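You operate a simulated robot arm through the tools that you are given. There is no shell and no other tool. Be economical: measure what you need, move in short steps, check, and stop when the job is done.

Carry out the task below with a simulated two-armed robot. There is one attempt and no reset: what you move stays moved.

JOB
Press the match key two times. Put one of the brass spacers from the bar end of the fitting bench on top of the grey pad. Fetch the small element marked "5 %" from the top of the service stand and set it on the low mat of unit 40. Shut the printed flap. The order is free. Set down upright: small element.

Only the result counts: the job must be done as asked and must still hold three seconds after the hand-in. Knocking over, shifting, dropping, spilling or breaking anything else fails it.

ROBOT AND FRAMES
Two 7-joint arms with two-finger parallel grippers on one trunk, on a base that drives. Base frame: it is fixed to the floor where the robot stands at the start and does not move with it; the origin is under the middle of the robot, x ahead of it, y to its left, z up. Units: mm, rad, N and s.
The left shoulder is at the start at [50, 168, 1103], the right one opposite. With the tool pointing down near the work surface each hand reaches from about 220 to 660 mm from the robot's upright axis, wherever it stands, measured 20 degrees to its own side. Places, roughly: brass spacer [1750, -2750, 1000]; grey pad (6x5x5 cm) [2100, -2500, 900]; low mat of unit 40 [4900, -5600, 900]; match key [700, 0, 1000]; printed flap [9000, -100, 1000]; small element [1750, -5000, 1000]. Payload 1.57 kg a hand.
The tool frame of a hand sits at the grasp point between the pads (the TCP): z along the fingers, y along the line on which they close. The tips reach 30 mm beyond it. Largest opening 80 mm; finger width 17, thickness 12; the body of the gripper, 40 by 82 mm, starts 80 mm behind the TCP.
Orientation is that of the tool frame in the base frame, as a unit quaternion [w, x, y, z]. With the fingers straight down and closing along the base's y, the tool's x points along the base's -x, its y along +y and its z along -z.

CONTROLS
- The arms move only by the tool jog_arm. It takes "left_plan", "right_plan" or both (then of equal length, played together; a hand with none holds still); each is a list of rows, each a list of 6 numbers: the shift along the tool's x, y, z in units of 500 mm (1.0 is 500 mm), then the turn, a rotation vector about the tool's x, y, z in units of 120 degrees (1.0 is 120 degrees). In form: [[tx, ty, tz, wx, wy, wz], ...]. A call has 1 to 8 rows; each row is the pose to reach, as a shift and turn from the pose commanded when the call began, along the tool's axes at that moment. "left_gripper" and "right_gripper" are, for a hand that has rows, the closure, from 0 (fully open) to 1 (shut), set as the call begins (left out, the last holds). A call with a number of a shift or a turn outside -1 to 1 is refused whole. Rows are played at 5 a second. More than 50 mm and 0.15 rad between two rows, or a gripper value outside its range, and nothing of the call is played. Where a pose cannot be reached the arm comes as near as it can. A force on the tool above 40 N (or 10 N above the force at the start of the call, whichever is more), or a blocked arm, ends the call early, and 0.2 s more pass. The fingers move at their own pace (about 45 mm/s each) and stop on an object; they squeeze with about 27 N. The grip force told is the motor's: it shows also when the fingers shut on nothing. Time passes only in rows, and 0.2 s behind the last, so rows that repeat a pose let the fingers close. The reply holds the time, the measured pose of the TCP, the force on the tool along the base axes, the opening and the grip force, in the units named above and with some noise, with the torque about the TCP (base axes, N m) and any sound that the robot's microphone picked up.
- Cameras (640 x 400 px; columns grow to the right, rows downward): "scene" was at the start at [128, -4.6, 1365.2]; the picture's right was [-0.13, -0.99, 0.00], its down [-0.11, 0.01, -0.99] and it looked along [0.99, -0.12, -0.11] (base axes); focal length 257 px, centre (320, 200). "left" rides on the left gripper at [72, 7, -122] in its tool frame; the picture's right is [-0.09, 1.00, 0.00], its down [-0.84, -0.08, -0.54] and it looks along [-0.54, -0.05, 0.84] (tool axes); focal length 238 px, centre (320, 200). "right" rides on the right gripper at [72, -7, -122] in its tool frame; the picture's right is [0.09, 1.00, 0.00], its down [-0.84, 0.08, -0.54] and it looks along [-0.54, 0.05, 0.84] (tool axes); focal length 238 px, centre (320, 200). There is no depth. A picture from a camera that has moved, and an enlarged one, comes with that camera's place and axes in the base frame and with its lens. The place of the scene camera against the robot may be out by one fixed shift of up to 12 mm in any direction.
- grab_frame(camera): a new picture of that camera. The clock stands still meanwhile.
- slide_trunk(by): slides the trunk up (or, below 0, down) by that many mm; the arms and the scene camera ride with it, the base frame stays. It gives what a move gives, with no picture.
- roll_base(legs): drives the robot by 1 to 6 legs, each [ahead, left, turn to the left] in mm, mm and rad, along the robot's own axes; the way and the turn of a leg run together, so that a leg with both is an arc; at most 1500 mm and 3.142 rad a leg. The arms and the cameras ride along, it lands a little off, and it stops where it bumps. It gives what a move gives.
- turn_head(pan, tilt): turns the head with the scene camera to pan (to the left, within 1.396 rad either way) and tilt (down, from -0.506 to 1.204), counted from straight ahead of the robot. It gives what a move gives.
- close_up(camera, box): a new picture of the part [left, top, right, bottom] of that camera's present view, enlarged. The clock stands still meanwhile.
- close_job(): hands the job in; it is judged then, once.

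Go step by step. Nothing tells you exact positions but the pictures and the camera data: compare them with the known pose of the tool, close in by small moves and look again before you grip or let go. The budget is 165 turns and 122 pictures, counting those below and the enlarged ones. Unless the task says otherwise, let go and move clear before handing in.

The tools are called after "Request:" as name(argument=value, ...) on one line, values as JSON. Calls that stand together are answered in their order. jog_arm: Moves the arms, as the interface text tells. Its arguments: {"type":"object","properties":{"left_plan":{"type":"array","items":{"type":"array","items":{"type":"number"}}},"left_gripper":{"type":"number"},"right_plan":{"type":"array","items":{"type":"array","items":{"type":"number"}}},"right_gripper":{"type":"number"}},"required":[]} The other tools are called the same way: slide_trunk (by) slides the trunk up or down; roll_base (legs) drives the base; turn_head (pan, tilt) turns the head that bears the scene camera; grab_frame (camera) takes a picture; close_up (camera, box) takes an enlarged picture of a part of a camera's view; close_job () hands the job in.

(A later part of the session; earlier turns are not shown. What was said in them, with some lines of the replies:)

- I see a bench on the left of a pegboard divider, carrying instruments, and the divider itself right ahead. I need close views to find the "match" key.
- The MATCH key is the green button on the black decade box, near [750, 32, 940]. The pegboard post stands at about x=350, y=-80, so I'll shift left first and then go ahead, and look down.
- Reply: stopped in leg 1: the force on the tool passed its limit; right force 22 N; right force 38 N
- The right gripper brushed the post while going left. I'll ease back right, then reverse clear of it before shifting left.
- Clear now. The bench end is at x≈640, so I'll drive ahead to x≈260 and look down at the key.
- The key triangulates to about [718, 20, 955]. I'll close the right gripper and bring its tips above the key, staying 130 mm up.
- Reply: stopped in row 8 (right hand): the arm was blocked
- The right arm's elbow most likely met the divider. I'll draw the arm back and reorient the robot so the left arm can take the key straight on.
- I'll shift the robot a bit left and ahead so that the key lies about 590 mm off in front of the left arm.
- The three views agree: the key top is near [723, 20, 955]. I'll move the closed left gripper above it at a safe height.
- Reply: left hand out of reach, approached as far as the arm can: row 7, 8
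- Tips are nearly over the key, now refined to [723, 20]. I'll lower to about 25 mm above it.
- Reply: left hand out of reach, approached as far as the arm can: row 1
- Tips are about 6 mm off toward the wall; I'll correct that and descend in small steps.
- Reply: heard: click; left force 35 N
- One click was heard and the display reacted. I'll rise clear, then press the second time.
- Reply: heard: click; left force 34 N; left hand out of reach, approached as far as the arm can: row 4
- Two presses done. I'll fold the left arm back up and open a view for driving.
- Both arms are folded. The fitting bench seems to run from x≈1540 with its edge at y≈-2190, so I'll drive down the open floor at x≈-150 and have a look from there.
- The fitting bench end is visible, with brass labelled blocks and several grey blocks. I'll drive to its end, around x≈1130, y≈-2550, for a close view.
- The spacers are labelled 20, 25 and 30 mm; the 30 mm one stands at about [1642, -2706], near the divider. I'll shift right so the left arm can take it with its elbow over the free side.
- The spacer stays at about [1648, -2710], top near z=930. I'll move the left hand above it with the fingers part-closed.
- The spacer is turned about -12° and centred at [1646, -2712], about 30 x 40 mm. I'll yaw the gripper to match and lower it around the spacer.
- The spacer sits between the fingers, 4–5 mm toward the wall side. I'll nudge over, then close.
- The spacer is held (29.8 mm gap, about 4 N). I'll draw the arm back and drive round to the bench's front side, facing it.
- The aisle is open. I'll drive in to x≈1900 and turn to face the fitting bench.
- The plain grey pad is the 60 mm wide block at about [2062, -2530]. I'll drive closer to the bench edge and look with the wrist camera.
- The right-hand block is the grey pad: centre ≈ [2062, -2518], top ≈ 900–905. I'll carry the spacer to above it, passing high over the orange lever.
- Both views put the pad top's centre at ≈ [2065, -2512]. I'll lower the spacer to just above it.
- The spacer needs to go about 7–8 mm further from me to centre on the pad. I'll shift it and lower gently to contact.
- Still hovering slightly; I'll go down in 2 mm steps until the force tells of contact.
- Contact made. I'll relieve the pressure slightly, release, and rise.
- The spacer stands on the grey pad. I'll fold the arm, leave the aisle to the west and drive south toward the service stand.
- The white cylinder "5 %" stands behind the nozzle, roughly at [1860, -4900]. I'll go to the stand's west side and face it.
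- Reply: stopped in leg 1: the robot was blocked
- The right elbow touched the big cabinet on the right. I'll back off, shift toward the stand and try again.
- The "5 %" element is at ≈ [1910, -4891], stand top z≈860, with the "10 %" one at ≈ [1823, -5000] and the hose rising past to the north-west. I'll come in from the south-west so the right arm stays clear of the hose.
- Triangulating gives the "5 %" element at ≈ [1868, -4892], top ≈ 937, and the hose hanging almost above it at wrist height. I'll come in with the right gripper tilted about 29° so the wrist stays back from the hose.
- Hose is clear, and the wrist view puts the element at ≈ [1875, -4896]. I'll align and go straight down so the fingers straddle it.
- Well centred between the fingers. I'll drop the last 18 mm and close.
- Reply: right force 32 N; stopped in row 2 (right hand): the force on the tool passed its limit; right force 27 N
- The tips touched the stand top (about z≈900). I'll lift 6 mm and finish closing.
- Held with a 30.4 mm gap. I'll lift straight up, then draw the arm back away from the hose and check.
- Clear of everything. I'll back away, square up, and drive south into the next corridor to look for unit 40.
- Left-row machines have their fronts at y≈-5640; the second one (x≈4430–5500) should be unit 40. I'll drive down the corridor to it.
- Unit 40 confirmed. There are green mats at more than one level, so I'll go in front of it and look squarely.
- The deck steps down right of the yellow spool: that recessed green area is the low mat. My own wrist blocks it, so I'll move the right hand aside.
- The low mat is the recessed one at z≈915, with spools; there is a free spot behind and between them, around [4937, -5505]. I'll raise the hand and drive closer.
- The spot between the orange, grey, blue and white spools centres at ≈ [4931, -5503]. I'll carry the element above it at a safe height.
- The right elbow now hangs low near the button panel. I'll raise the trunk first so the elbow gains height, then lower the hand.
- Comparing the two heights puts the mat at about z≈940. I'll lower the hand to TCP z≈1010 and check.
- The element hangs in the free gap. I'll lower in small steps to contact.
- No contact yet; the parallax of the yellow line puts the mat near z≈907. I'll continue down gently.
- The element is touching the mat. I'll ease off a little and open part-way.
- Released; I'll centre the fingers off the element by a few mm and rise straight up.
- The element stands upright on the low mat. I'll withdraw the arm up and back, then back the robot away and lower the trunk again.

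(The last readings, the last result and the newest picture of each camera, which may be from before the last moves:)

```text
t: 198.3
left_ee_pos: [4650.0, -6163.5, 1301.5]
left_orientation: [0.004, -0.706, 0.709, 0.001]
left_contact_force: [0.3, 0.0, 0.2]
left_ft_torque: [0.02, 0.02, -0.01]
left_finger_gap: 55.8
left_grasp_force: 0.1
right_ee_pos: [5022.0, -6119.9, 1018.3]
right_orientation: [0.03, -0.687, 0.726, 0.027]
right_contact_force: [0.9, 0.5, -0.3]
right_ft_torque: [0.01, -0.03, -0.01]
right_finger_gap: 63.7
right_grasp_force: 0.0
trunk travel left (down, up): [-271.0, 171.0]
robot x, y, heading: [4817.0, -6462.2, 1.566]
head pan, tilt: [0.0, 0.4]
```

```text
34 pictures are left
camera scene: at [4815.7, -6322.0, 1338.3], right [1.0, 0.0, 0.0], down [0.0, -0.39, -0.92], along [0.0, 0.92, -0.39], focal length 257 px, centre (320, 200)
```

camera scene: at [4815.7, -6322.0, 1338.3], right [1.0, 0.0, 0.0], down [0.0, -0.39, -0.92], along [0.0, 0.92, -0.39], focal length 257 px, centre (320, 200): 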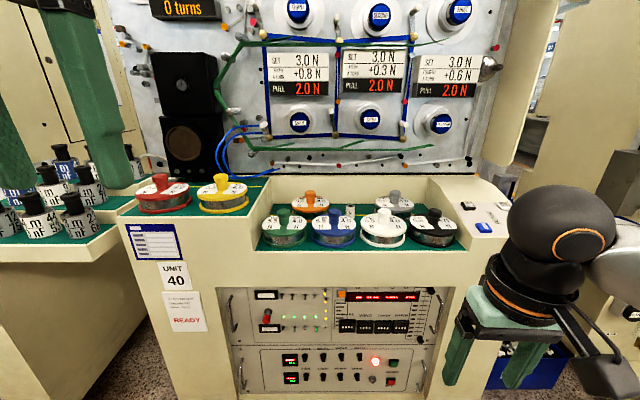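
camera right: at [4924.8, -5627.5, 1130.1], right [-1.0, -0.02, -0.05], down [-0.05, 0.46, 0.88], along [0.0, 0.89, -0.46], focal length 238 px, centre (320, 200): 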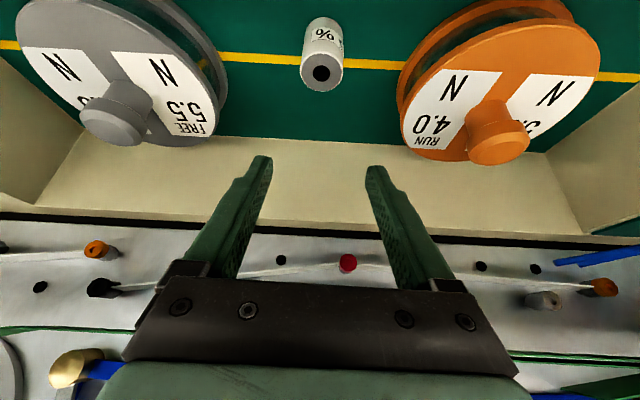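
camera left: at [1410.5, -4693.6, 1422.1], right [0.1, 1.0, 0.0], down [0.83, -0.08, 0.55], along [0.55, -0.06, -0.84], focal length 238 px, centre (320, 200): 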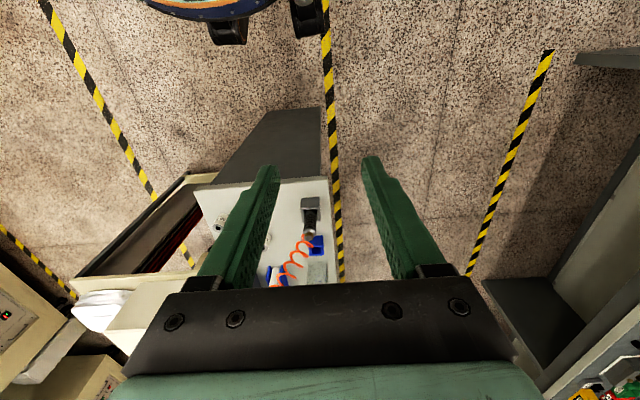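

Three jobs done. For the flap at about [9000, -100] I'll turn east and look down the corridor for a way north.

Request:
roll_base(legs=[[0, 0, -1.57], [1500, 0, 0]])

Request:
turn_head(pan=0.3, tilt=0.1)

Request:
grab_frame(camera="scene")

```text
t: 209.6
left_ee_pos: [6637.3, -6254.2, 1301.3]
left_orientation: [0.004, -0.01, 1.0, -0.002]
left_contact_force: [0.6, -0.3, 1.5]
left_ft_torque: [0.02, 0.01, -0.04]
left_finger_gap: 55.9
left_grasp_force: 0.1
right_ee_pos: [6689.2, -6624.8, 1018.1]
right_orientation: [0.041, 0.015, 0.999, -0.002]
right_contact_force: [0.0, -0.4, 0.1]
right_ft_torque: [0.01, -0.02, 0.03]
right_finger_gap: 63.7
right_grasp_force: 0.1
trunk travel left (down, up): [-271.0, 171.0]
robot x, y, heading: [6345.3, -6436.5, 0.021]
head pan, tilt: [0.0, 0.4]
```

```text
t: 210.4
left_ee_pos: [6636.4, -6253.6, 1302.6]
left_orientation: [0.003, -0.011, 1.0, -0.001]
left_contact_force: [0.5, -0.4, 0.1]
left_ft_torque: [-0.01, 0.0, 0.02]
left_finger_gap: 55.8
left_grasp_force: 0.1
right_ee_pos: [6689.7, -6624.5, 1018.7]
right_orientation: [0.039, 0.015, 0.999, -0.001]
right_contact_force: [-0.1, -1.3, -1.1]
right_ft_torque: [-0.01, 0.02, 0.01]
right_finger_gap: 64.2
right_grasp_force: 0.1
trunk travel left (down, up): [-271.0, 171.0]
robot x, y, heading: [6342.6, -6430.0, 0.025]
head pan, tilt: [0.3, 0.099]
```

```text
33 pictures are left
camera scene: at [6466.1, -6393.3, 1366.3], right [0.32, -0.95, 0.0], down [-0.09, -0.03, -0.99], along [0.94, 0.31, -0.1], focal length 257 px, centre (320, 200)
```

scene: 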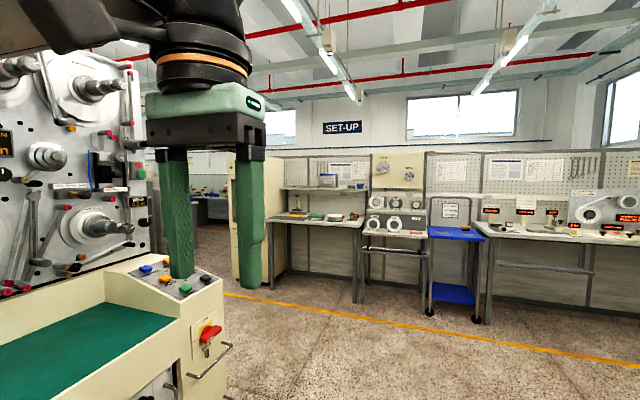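

There's a cross aisle beyond the third machine. I'll drive to x≈7900 and turn to look north.

Request:
roll_base(legs=[[1480, -30, 0], [0, 0, 1.545]])

Request:
turn_head(pan=-0.15, tilt=0.1)

Request:
grab_frame(camera="scene")

```text
t: 221.5
left_ee_pos: [7645.5, -6127.7, 1302.2]
left_orientation: [-0.003, 0.711, -0.703, -0.001]
left_contact_force: [1.1, 0.1, 0.5]
left_ft_torque: [0.0, 0.01, -0.02]
left_finger_gap: 56.0
left_grasp_force: 0.1
right_ee_pos: [8016.4, -6079.2, 1019.7]
right_orientation: [0.029, -0.693, 0.72, 0.025]
right_contact_force: [-1.2, 0.1, 0.7]
right_ft_torque: [-0.02, 0.0, 0.03]
right_finger_gap: 64.0
right_grasp_force: 0.0
trunk travel left (down, up): [-271.0, 171.0]
robot x, y, heading: [7818.3, -6424.9, 1.58]
head pan, tilt: [0.3, 0.099]
```

```text
t: 222.4
left_ee_pos: [7644.5, -6129.3, 1301.1]
left_orientation: [-0.004, 0.711, -0.703, -0.002]
left_contact_force: [0.1, 0.4, -0.2]
left_ft_torque: [-0.01, 0.03, 0.0]
left_finger_gap: 55.9
left_grasp_force: 0.0
right_ee_pos: [8016.2, -6079.5, 1018.4]
right_orientation: [0.03, -0.692, 0.721, 0.027]
right_contact_force: [0.8, -0.4, 0.6]
right_ft_torque: [-0.03, -0.03, 0.04]
right_finger_gap: 63.7
right_grasp_force: 0.0
trunk travel left (down, up): [-271.0, 171.0]
robot x, y, heading: [7816.3, -6425.0, 1.581]
head pan, tilt: [-0.15, 0.099]
```

```text
32 pictures are left
camera scene: at [7827.0, -6286.0, 1366.3], right [0.99, -0.14, 0.0], down [-0.01, -0.1, -1.0], along [0.14, 0.99, -0.1], focal length 257 px, centre (320, 200)
```

scene: 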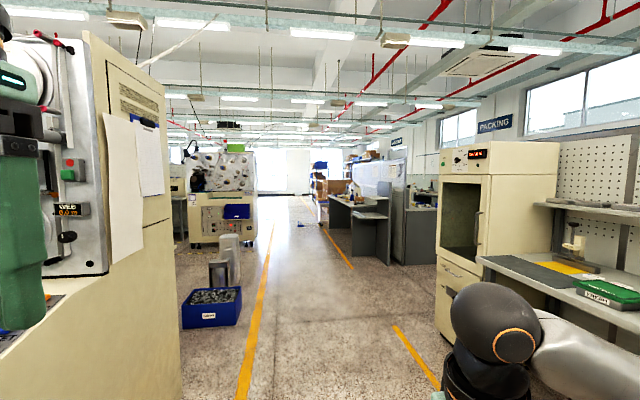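

The cross aisle (x≈7600–8750) runs straight north. I'll shift to x≈8130 and drive up it.

Request:
roll_base(legs=[[1000, -310, -0.01], [1500, 0, 0], [1500, 0, 0]])

Request:
grab_frame(camera="scene")

```text
t: 241.8
left_ee_pos: [7867.0, -2125.4, 1301.7]
left_orientation: [-0.003, 0.719, -0.695, -0.002]
left_contact_force: [0.5, 0.6, 0.3]
left_ft_torque: [0.0, -0.01, 0.0]
left_finger_gap: 56.0
left_grasp_force: 0.0
right_ee_pos: [8238.6, -2068.1, 1019.2]
right_orientation: [0.029, -0.7, 0.713, 0.028]
right_contact_force: [-0.2, 0.4, 0.3]
right_ft_torque: [0.01, -0.03, -0.02]
right_finger_gap: 63.8
right_grasp_force: 0.1
trunk travel left (down, up): [-271.0, 171.0]
robot x, y, heading: [8049.3, -2416.4, 1.607]
head pan, tilt: [-0.15, 0.099]
```

```text
31 pictures are left
camera scene: at [8054.1, -2278.7, 1366.3], right [0.99, -0.12, 0.0], down [-0.01, -0.1, -0.99], along [0.11, 0.99, -0.1], focal length 257 px, centre (320, 200)
```

scene: 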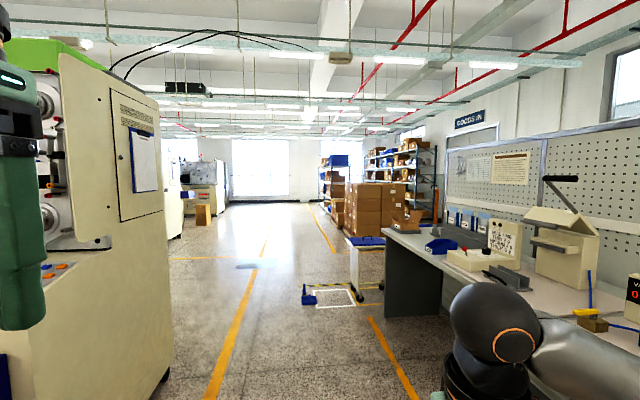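

Request:
close_up(camera="scene", box=[340, 170, 460, 270])

```text
4.00 times, centred on (400, 220) of scene
camera zoom: at [8054.1, -2278.7, 1366.3], right [0.99, -0.12, 0.0], down [-0.01, -0.1, -0.99], along [0.11, 0.99, -0.1], focal length 1028 px, centre (0, 120)
```

zoom: 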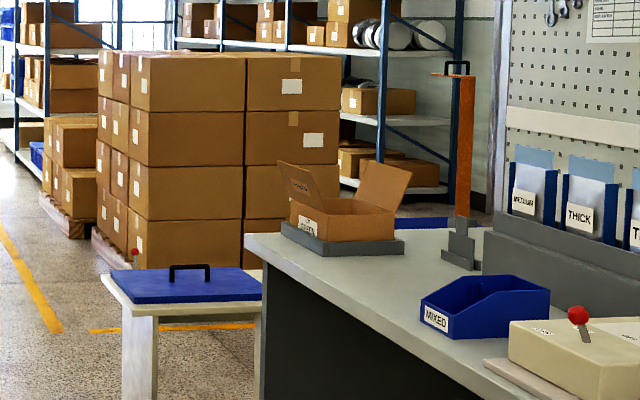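

An open carton with two flaps stands on a tray at the far end of the packing bench, ≈ [9057, -172], with a trolley in front of it on the west. I'll go round north of the bench end to look at it.

Request:
roll_base(legs=[[1500, 0, -0.036], [1400, -80, 0]])

Request:
turn_head(pan=-1.3, tilt=0.35)

Request:
grab_frame(camera="scene")

```text
t: 253.5
left_ee_pos: [7919.1, 325.0, 1301.0]
left_orientation: [0.005, -0.705, 0.709, 0.001]
left_contact_force: [0.9, 0.2, 0.5]
left_ft_torque: [-0.03, -0.04, 0.0]
left_finger_gap: 56.0
left_grasp_force: 0.0
right_ee_pos: [8291.0, 369.4, 1018.5]
right_orientation: [0.029, -0.687, 0.726, 0.026]
right_contact_force: [0.6, 0.0, 0.0]
right_ft_torque: [-0.03, 0.0, 0.01]
right_finger_gap: 64.0
right_grasp_force: 0.0
trunk travel left (down, up): [-271.0, 171.0]
robot x, y, heading: [8084.2, 23.0, 1.568]
head pan, tilt: [-0.15, 0.099]
stopped in leg 2: the robot was blocked; the commanded pose is now the measured one
```

```text
t: 254.9
left_ee_pos: [7919.3, 323.5, 1303.5]
left_orientation: [0.005, -0.706, 0.709, 0.002]
left_contact_force: [-0.5, 0.3, 0.7]
left_ft_torque: [-0.01, -0.01, 0.01]
left_finger_gap: 56.1
left_grasp_force: 0.0
right_ee_pos: [8292.2, 366.6, 1019.4]
right_orientation: [0.029, -0.687, 0.726, 0.025]
right_contact_force: [-0.3, -0.2, 0.5]
right_ft_torque: [0.0, 0.0, -0.02]
right_finger_gap: 63.7
right_grasp_force: 0.0
trunk travel left (down, up): [-271.0, 171.0]
robot x, y, heading: [8088.7, 21.8, 1.571]
head pan, tilt: [-1.3, 0.351]
```

```text
29 pictures are left
camera scene: at [8174.0, 96.4, 1343.0], right [0.26, -0.96, 0.0], down [-0.33, -0.09, -0.94], along [0.91, 0.25, -0.34], focal length 257 px, centre (320, 200)
```

scene: 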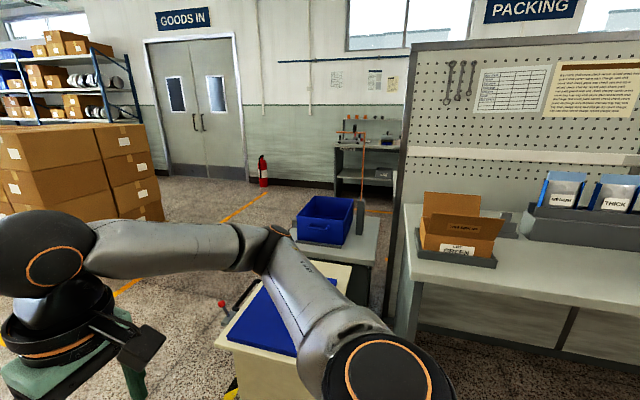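

I was blocked, so I'll back off slightly and look at what is in front before anything else.

Request:
roll_base(legs=[[-120, 0, 0]])

Request:
turn_head(pan=-0.2, tilt=0.75)

Request:
grab_frame(camera="scene")

```text
t: 256.1
left_ee_pos: [7918.3, 202.4, 1303.1]
left_orientation: [0.006, -0.705, 0.709, 0.003]
left_contact_force: [-0.9, -0.1, -0.2]
left_ft_torque: [0.0, 0.04, 0.01]
left_finger_gap: 56.2
left_grasp_force: 0.0
right_ee_pos: [8290.2, 248.0, 1019.8]
right_orientation: [0.03, -0.687, 0.725, 0.027]
right_contact_force: [0.6, -1.0, 0.2]
right_ft_torque: [0.03, -0.01, -0.05]
right_finger_gap: 63.9
right_grasp_force: 0.0
trunk travel left (down, up): [-271.0, 171.0]
robot x, y, heading: [8085.1, -94.5, 1.57]
head pan, tilt: [-1.3, 0.351]
```

```text
t: 257.4
left_ee_pos: [7918.3, 204.2, 1302.1]
left_orientation: [0.006, -0.705, 0.709, 0.002]
left_contact_force: [0.2, -0.3, 0.7]
left_ft_torque: [0.0, 0.0, -0.03]
left_finger_gap: 56.0
left_grasp_force: 0.0
right_ee_pos: [8291.1, 248.8, 1019.0]
right_orientation: [0.03, -0.687, 0.726, 0.026]
right_contact_force: [-0.2, 0.5, 0.0]
right_ft_torque: [0.0, 0.01, -0.03]
right_finger_gap: 64.4
right_grasp_force: 0.1
trunk travel left (down, up): [-271.0, 171.0]
robot x, y, heading: [8088.7, -95.7, 1.569]
head pan, tilt: [-0.201, 0.75]
```

```text
28 pictures are left
camera scene: at [8100.4, 34.8, 1307.3], right [0.98, -0.2, 0.0], down [-0.14, -0.67, -0.73], along [0.15, 0.72, -0.68], focal length 257 px, centre (320, 200)
```

scene: 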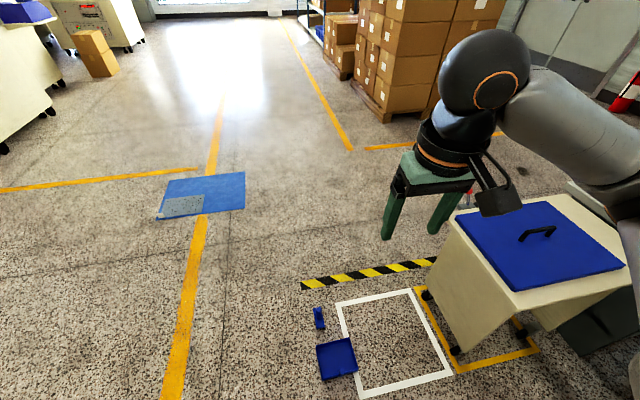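

The floor tray at ≈ [8254, 300–440] is in the way to the north, but the bench's west side is free since the trolley stands farther north. I'll back up, turn east and approach the carton (≈ [9000, -170]) from the west.

Request:
roll_base(legs=[[-170, 0, 0], [0, 0, -1.57], [350, 0, 0]])

Request:
turn_head(pan=0.1, tilt=0.5)

Request:
grab_frame(camera="scene")

```text
t: 264.6
left_ee_pos: [8724.2, -100.0, 1302.6]
left_orientation: [0.005, 0.008, 1.0, -0.003]
left_contact_force: [-0.2, -0.5, 0.1]
left_ft_torque: [0.02, 0.02, 0.01]
left_finger_gap: 55.9
left_grasp_force: 0.1
right_ee_pos: [8764.8, -473.4, 1018.9]
right_orientation: [0.039, 0.032, 0.999, -0.002]
right_contact_force: [0.8, -0.3, -0.5]
right_ft_torque: [0.02, 0.08, -0.01]
right_finger_gap: 64.0
right_grasp_force: 0.1
trunk travel left (down, up): [-271.0, 171.0]
robot x, y, heading: [8426.4, -263.1, -0.01]
head pan, tilt: [-0.201, 0.75]
```

```text
t: 265.4
left_ee_pos: [8723.9, -99.7, 1303.2]
left_orientation: [0.007, 0.007, 1.0, -0.003]
left_contact_force: [0.1, 0.2, 0.2]
left_ft_torque: [-0.02, 0.0, 0.01]
left_finger_gap: 56.0
left_grasp_force: 0.1
right_ee_pos: [8765.5, -473.5, 1017.8]
right_orientation: [0.039, 0.032, 0.999, -0.002]
right_contact_force: [0.7, -0.8, 0.2]
right_ft_torque: [-0.03, 0.0, -0.01]
right_finger_gap: 64.1
right_grasp_force: 0.1
trunk travel left (down, up): [-271.0, 171.0]
robot x, y, heading: [8422.3, -266.3, -0.014]
head pan, tilt: [0.099, 0.499]
```

```text
27 pictures are left
camera scene: at [8552.6, -251.6, 1329.2], right [0.08, -1.0, 0.0], down [-0.48, -0.04, -0.88], along [0.87, 0.07, -0.48], focal length 257 px, centre (320, 200)
```

scene: 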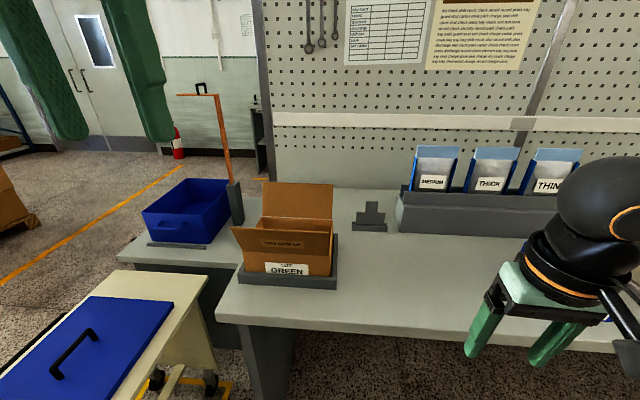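

Request:
close_up(camera="scene", box=[220, 170, 350, 300])

Request:
grab_frame(camera="left")

```text
3.08 times, centred on (285, 235) of scene
camera zoom: at [8552.6, -251.6, 1329.2], right [0.08, -1.0, 0.0], down [-0.48, -0.04, -0.88], along [0.87, 0.07, -0.48], focal length 791 px, centre (428, 92)
```

zoom: 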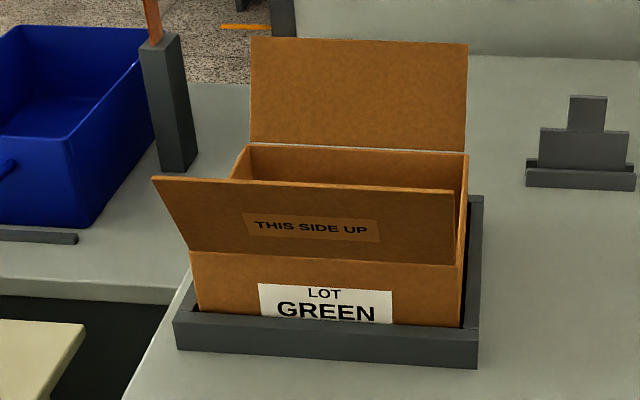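

```text
25 pictures are left
camera left: at [8652.0, -91.1, 1423.0], right [0.11, 0.99, 0.0], down [0.83, -0.09, 0.55], along [0.55, -0.06, -0.83], focal length 238 px, centre (320, 200)
```

left: 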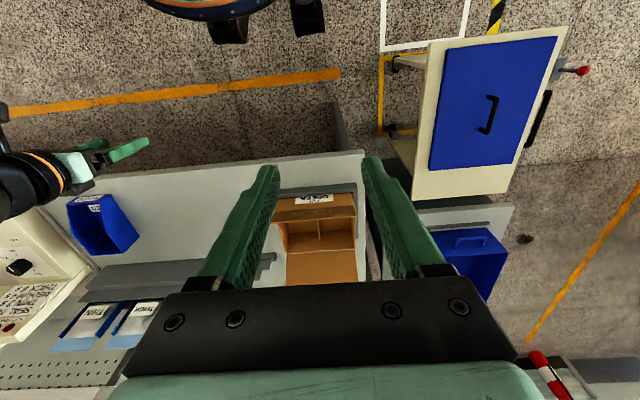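

The near flap, printed "THIS SIDE UP", is hinged at ≈ x=8992, z=947 and stands nearly vertical, leaning out slightly (top ≈ [8977, -141, 1021]). I'll drive a little closer and bring the closed left gripper in front of it.

Request:
roll_base(legs=[[60, 0, 0.01]])

Request:
jog_arm(left_plan=[[-0.03, -0.012, 0.08, 0, 0, 0], [-0.07, -0.024, 0.165, 0, 0, 0], [-0.11, -0.036, 0.25, 0, 0, 0], [-0.155, -0.048, 0.33, 0, 0, 0], [-0.2, -0.06, 0.41, 0, 0, 0], [-0.24, -0.072, 0.48, 0, 0, 0], [-0.272, -0.082, 0.546, 0, 0, 0]], left_gripper=1)

Request:
grab_frame(camera="scene")

Request:
grab_frame(camera="left")

```text
t: 266.3
left_ee_pos: [8782.1, -97.9, 1302.2]
left_orientation: [0.005, 0.003, 1.0, -0.003]
left_contact_force: [0.9, 0.0, -0.5]
left_ft_torque: [0.01, 0.05, -0.03]
left_finger_gap: 55.9
left_grasp_force: 0.1
right_ee_pos: [8826.0, -468.9, 1018.3]
right_orientation: [0.039, 0.028, 0.999, -0.002]
right_contact_force: [0.1, -0.6, 0.4]
right_ft_torque: [-0.01, 0.04, 0.03]
right_finger_gap: 64.2
right_grasp_force: 0.0
trunk travel left (down, up): [-271.0, 171.0]
robot x, y, heading: [8487.8, -265.0, -0.003]
head pan, tilt: [0.099, 0.499]
```

```text
t: 267.9
left_ee_pos: [8921.2, -139.4, 1032.2]
left_orientation: [0.005, 0.003, 1.0, -0.002]
left_contact_force: [0.8, 0.2, -0.1]
left_ft_torque: [0.0, 0.03, -0.01]
left_finger_gap: 0.0
left_grasp_force: 21.1
right_ee_pos: [8824.6, -470.0, 1019.5]
right_orientation: [0.039, 0.027, 0.999, -0.002]
right_contact_force: [-0.3, -0.5, 0.1]
right_ft_torque: [0.0, 0.0, 0.0]
right_finger_gap: 64.1
right_grasp_force: 0.0
trunk travel left (down, up): [-271.0, 171.0]
robot x, y, heading: [8487.1, -265.5, -0.003]
head pan, tilt: [0.099, 0.499]
```

```text
24 pictures are left
camera scene: at [8611.2, -250.8, 1329.2], right [0.09, -1.0, 0.0], down [-0.48, -0.05, -0.88], along [0.87, 0.08, -0.48], focal length 257 px, centre (320, 200)
```

scene: 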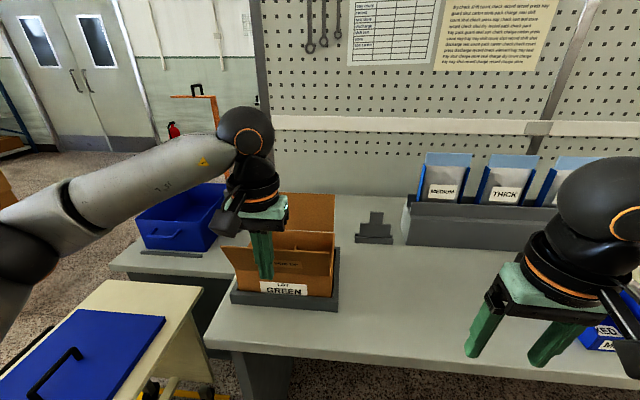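

```text
23 pictures are left
camera left: at [8848.9, -131.3, 1152.8], right [0.1, 1.0, 0.0], down [0.83, -0.08, 0.55], along [0.55, -0.06, -0.83], focal length 238 px, centre (320, 200)
```

left: 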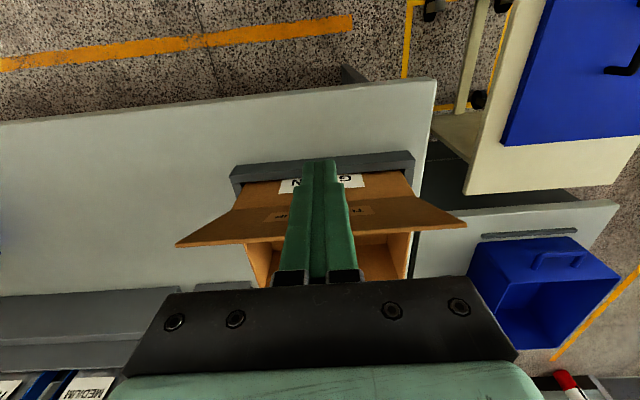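

The flap is about 100 mm long, leaning out 23°, its top at ≈ [8953, 1038] and hinge at ≈ [8990, 942]. I'll push it over east with the closed fingertips along an arc.

Request:
jog_arm(left_plan=[[-0.05, 0, -0.004, 0, 0, 0], [-0.08, 0, -0.008, 0, 0, 0], [-0.11, 0, -0.012, 0, 0, 0], [-0.14, 0, -0.016, 0, 0, 0], [-0.166, 0, -0.016, 0, 0, 0], [-0.192, 0, -0.01, 0, 0, 0], [-0.216, 0, 0.004, 0, 0, 0]])

Request:
close_up(camera="scene", box=[190, 160, 370, 320])

Request:
grab_frame(camera="left")

```text
t: 269.5
left_ee_pos: [9028.3, -140.7, 1032.1]
left_orientation: [0.006, 0.002, 1.0, -0.003]
left_contact_force: [0.2, -0.6, 0.0]
left_ft_torque: [-0.02, 0.01, 0.0]
left_finger_gap: 0.0
left_grasp_force: 21.7
right_ee_pos: [8826.8, -469.3, 1018.4]
right_orientation: [0.04, 0.027, 0.999, -0.002]
right_contact_force: [0.8, -0.3, -0.9]
right_ft_torque: [0.02, 0.0, -0.01]
right_finger_gap: 64.1
right_grasp_force: 0.1
trunk travel left (down, up): [-271.0, 171.0]
robot x, y, heading: [8480.5, -266.2, -0.003]
head pan, tilt: [0.099, 0.499]
```

```text
2.50 times, centred on (280, 240) of scene
camera zoom: at [8611.1, -250.9, 1329.2], right [0.09, -1.0, 0.0], down [-0.48, -0.05, -0.88], along [0.87, 0.08, -0.48], focal length 643 px, centre (420, 100)
```

zoom: 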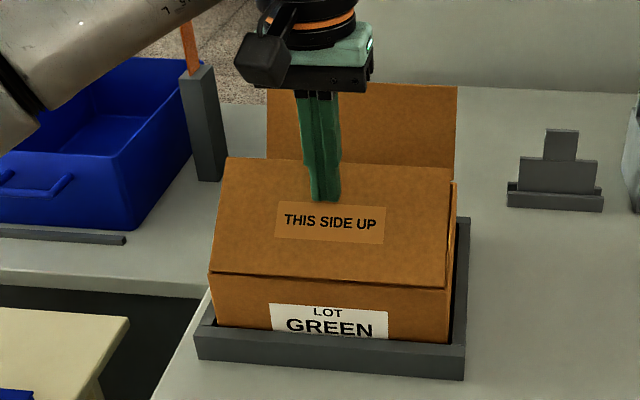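

```text
21 pictures are left
camera left: at [8955.7, -133.5, 1151.4], right [0.1, 1.0, 0.0], down [0.83, -0.08, 0.55], along [0.55, -0.06, -0.83], focal length 238 px, centre (320, 200)
```

left: 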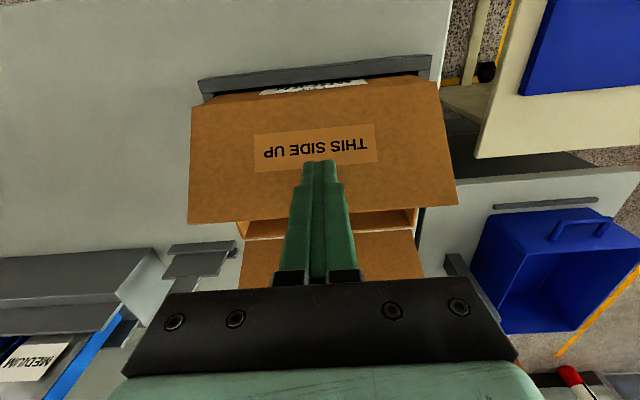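

The flap is well over, at about 50°. I'll keep following the arc down until it lies shut.

Request:
jog_arm(left_plan=[[-0.014, 0, 0.014, 0, 0, 0], [-0.026, 0, 0.028, 0, 0, 0], [-0.038, 0, 0.044, 0, 0, 0], [-0.048, 0, 0.062, 0, 0, 0], [-0.056, 0, 0.08, 0, 0, 0], [-0.062, 0, 0.096, 0, 0, 0], [-0.066, 0, 0.108, 0, 0, 0]])

Request:
close_up(camera="scene", box=[190, 160, 370, 320])

```text
t: 271.1
left_ee_pos: [9059.5, -141.3, 982.0]
left_orientation: [0.009, 0.003, 1.0, -0.004]
left_contact_force: [-7.9, 2.9, 22.9]
left_ft_torque: [0.08, 0.46, -0.06]
left_finger_gap: 0.0
left_grasp_force: 21.5
right_ee_pos: [8823.4, -469.9, 1020.8]
right_orientation: [0.041, 0.027, 0.999, -0.002]
right_contact_force: [0.3, -0.1, 1.1]
right_ft_torque: [0.03, 0.01, -0.01]
right_finger_gap: 63.9
right_grasp_force: 0.1
trunk travel left (down, up): [-271.0, 171.0]
robot x, y, heading: [8483.1, -265.0, -0.003]
head pan, tilt: [0.099, 0.499]
```

```text
2.50 times, centred on (280, 240) of scene
camera zoom: at [8607.7, -250.9, 1330.2], right [0.1, -1.0, 0.0], down [-0.47, -0.05, -0.88], along [0.88, 0.08, -0.48], focal length 643 px, centre (420, 100)
```

zoom: 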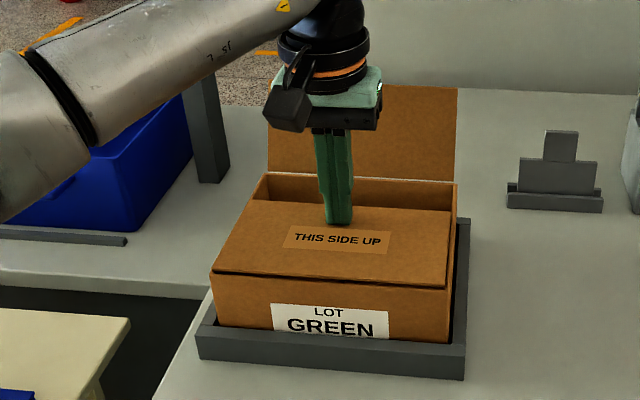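

The flap lies flat and resists at about 23 N, so it has bottomed. I'll lift straight off and see whether it stays shut.

Request:
jog_arm(left_plan=[[0, 0, -0.02, 0, 0, 0], [0, 0, -0.06, 0, 0, 0], [0, 0, -0.13, 0, 0, 0], [0, 0, -0.2, 0, 0, 0], [0.04, 0, -0.27, 0, 0, 0], [0.1, 0, -0.34, 0, 0, 0]])

Request:
close_up(camera="scene", box=[190, 160, 370, 320])

Request:
grab_frame(camera="left")

```text
t: 272.5
left_ee_pos: [9008.1, -142.0, 1145.9]
left_orientation: [0.006, 0.003, 1.0, -0.003]
left_contact_force: [-1.1, -1.3, 0.2]
left_ft_torque: [-0.02, 0.0, -0.02]
left_finger_gap: 0.0
left_grasp_force: 21.5
right_ee_pos: [8825.3, -470.2, 1019.1]
right_orientation: [0.04, 0.026, 0.999, -0.002]
right_contact_force: [-0.5, -0.3, 0.2]
right_ft_torque: [0.0, -0.04, 0.01]
right_finger_gap: 63.7
right_grasp_force: 0.0
trunk travel left (down, up): [-271.0, 171.0]
robot x, y, heading: [8483.3, -265.9, -0.005]
head pan, tilt: [0.099, 0.499]
```

```text
2.50 times, centred on (280, 240) of scene
camera zoom: at [8610.2, -250.9, 1329.3], right [0.09, -1.0, 0.0], down [-0.48, -0.05, -0.88], along [0.87, 0.08, -0.48], focal length 643 px, centre (420, 100)
```

zoom: 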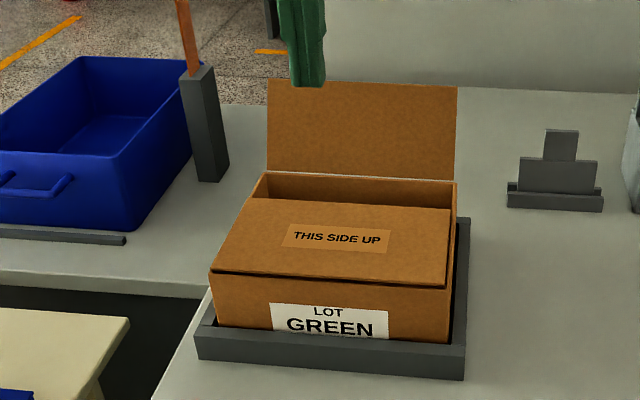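

```text
18 pictures are left
camera left: at [8934.7, -133.4, 1266.7], right [0.1, 1.0, 0.0], down [0.83, -0.08, 0.55], along [0.55, -0.06, -0.83], focal length 238 px, centre (320, 200)
```

left: 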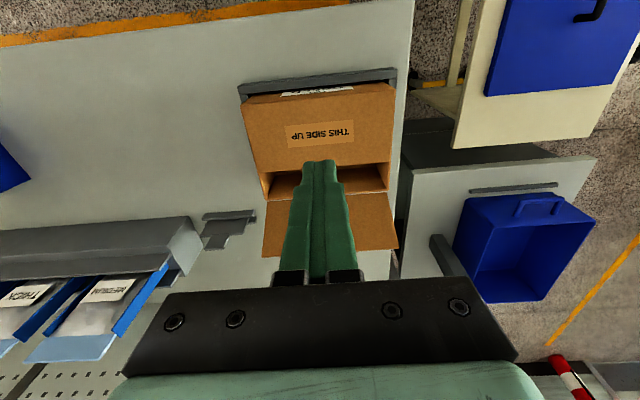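

The flap lies flat with its far edge level with the hinge, so it is shut. I'll back the arm and robot clear and take one last look.

Request:
jog_arm(left_plan=[[0.08, 0, -0.04, 0, 0, 0], [0.16, 0, -0.08, 0, 0, 0], [0.24, 0, -0.12, 0, 0, 0], [0.32, 0, -0.16, 0, 0, 0], [0.4, 0, -0.2, 0, 0, 0]])

Request:
roll_base(legs=[[-150, 0, 0]])

Request:
close_up(camera="scene", box=[220, 170, 360, 300])

```text
t: 273.7
left_ee_pos: [8810.2, -140.3, 1242.3]
left_orientation: [0.006, 0.003, 1.0, -0.002]
left_contact_force: [0.1, -0.8, 0.2]
left_ft_torque: [0.01, -0.02, 0.0]
left_finger_gap: 0.2
left_grasp_force: 20.7
right_ee_pos: [8824.9, -470.7, 1018.3]
right_orientation: [0.04, 0.027, 0.999, -0.002]
right_contact_force: [-0.1, -1.3, -0.4]
right_ft_torque: [0.01, -0.03, 0.04]
right_finger_gap: 63.9
right_grasp_force: 0.2
trunk travel left (down, up): [-271.0, 171.0]
robot x, y, heading: [8482.8, -264.4, -0.007]
head pan, tilt: [0.099, 0.499]
```

```text
t: 275.1
left_ee_pos: [8659.0, -139.1, 1243.0]
left_orientation: [0.006, 0.004, 1.0, -0.003]
left_contact_force: [-0.1, 0.0, -0.8]
left_ft_torque: [0.01, -0.05, 0.04]
left_finger_gap: 0.0
left_grasp_force: 21.8
right_ee_pos: [8673.3, -470.2, 1018.7]
right_orientation: [0.04, 0.027, 0.999, -0.002]
right_contact_force: [0.0, -0.4, -0.5]
right_ft_torque: [0.0, -0.01, -0.02]
right_finger_gap: 64.0
right_grasp_force: 0.0
trunk travel left (down, up): [-271.0, 171.0]
robot x, y, heading: [8334.6, -265.5, -0.007]
head pan, tilt: [0.099, 0.499]
```

```text
3.08 times, centred on (290, 235) of scene
camera zoom: at [8459.2, -250.3, 1329.4], right [0.09, -1.0, 0.0], down [-0.48, -0.04, -0.88], along [0.87, 0.08, -0.48], focal length 791 px, centre (412, 92)
```

zoom: 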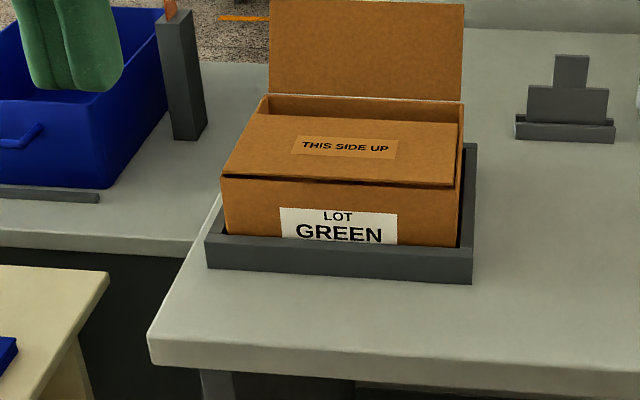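

The flap stays shut, and the key presses, the spacer and the element are all done. I'm handing in.

Request:
close_job()

```text
The job is handed in.
```

All four parts are done and the job is handed in, with one risk I couldn't rule out: driving up to the packing bench, the robot was blocked near a small blue tray on the floor at about [8254, 375]. I saw no sign that anything there had moved, but I had no earlier close view to compare. At the start the right gripper also brushed the divider post by the match-key bench.

- **Match key:** pressed twice. Each press clicked, and the display changed to "MISS 0.0 µF".
- **Brass spacer:** the 30 mm one stands on the grey pad.
- **Small element:** the one marked "5 %" stands upright on the low mat of unit 40, between the spools.
- **Printed flap:** the flap marked "THIS SIDE UP" is shut and stayed flat after I let go.
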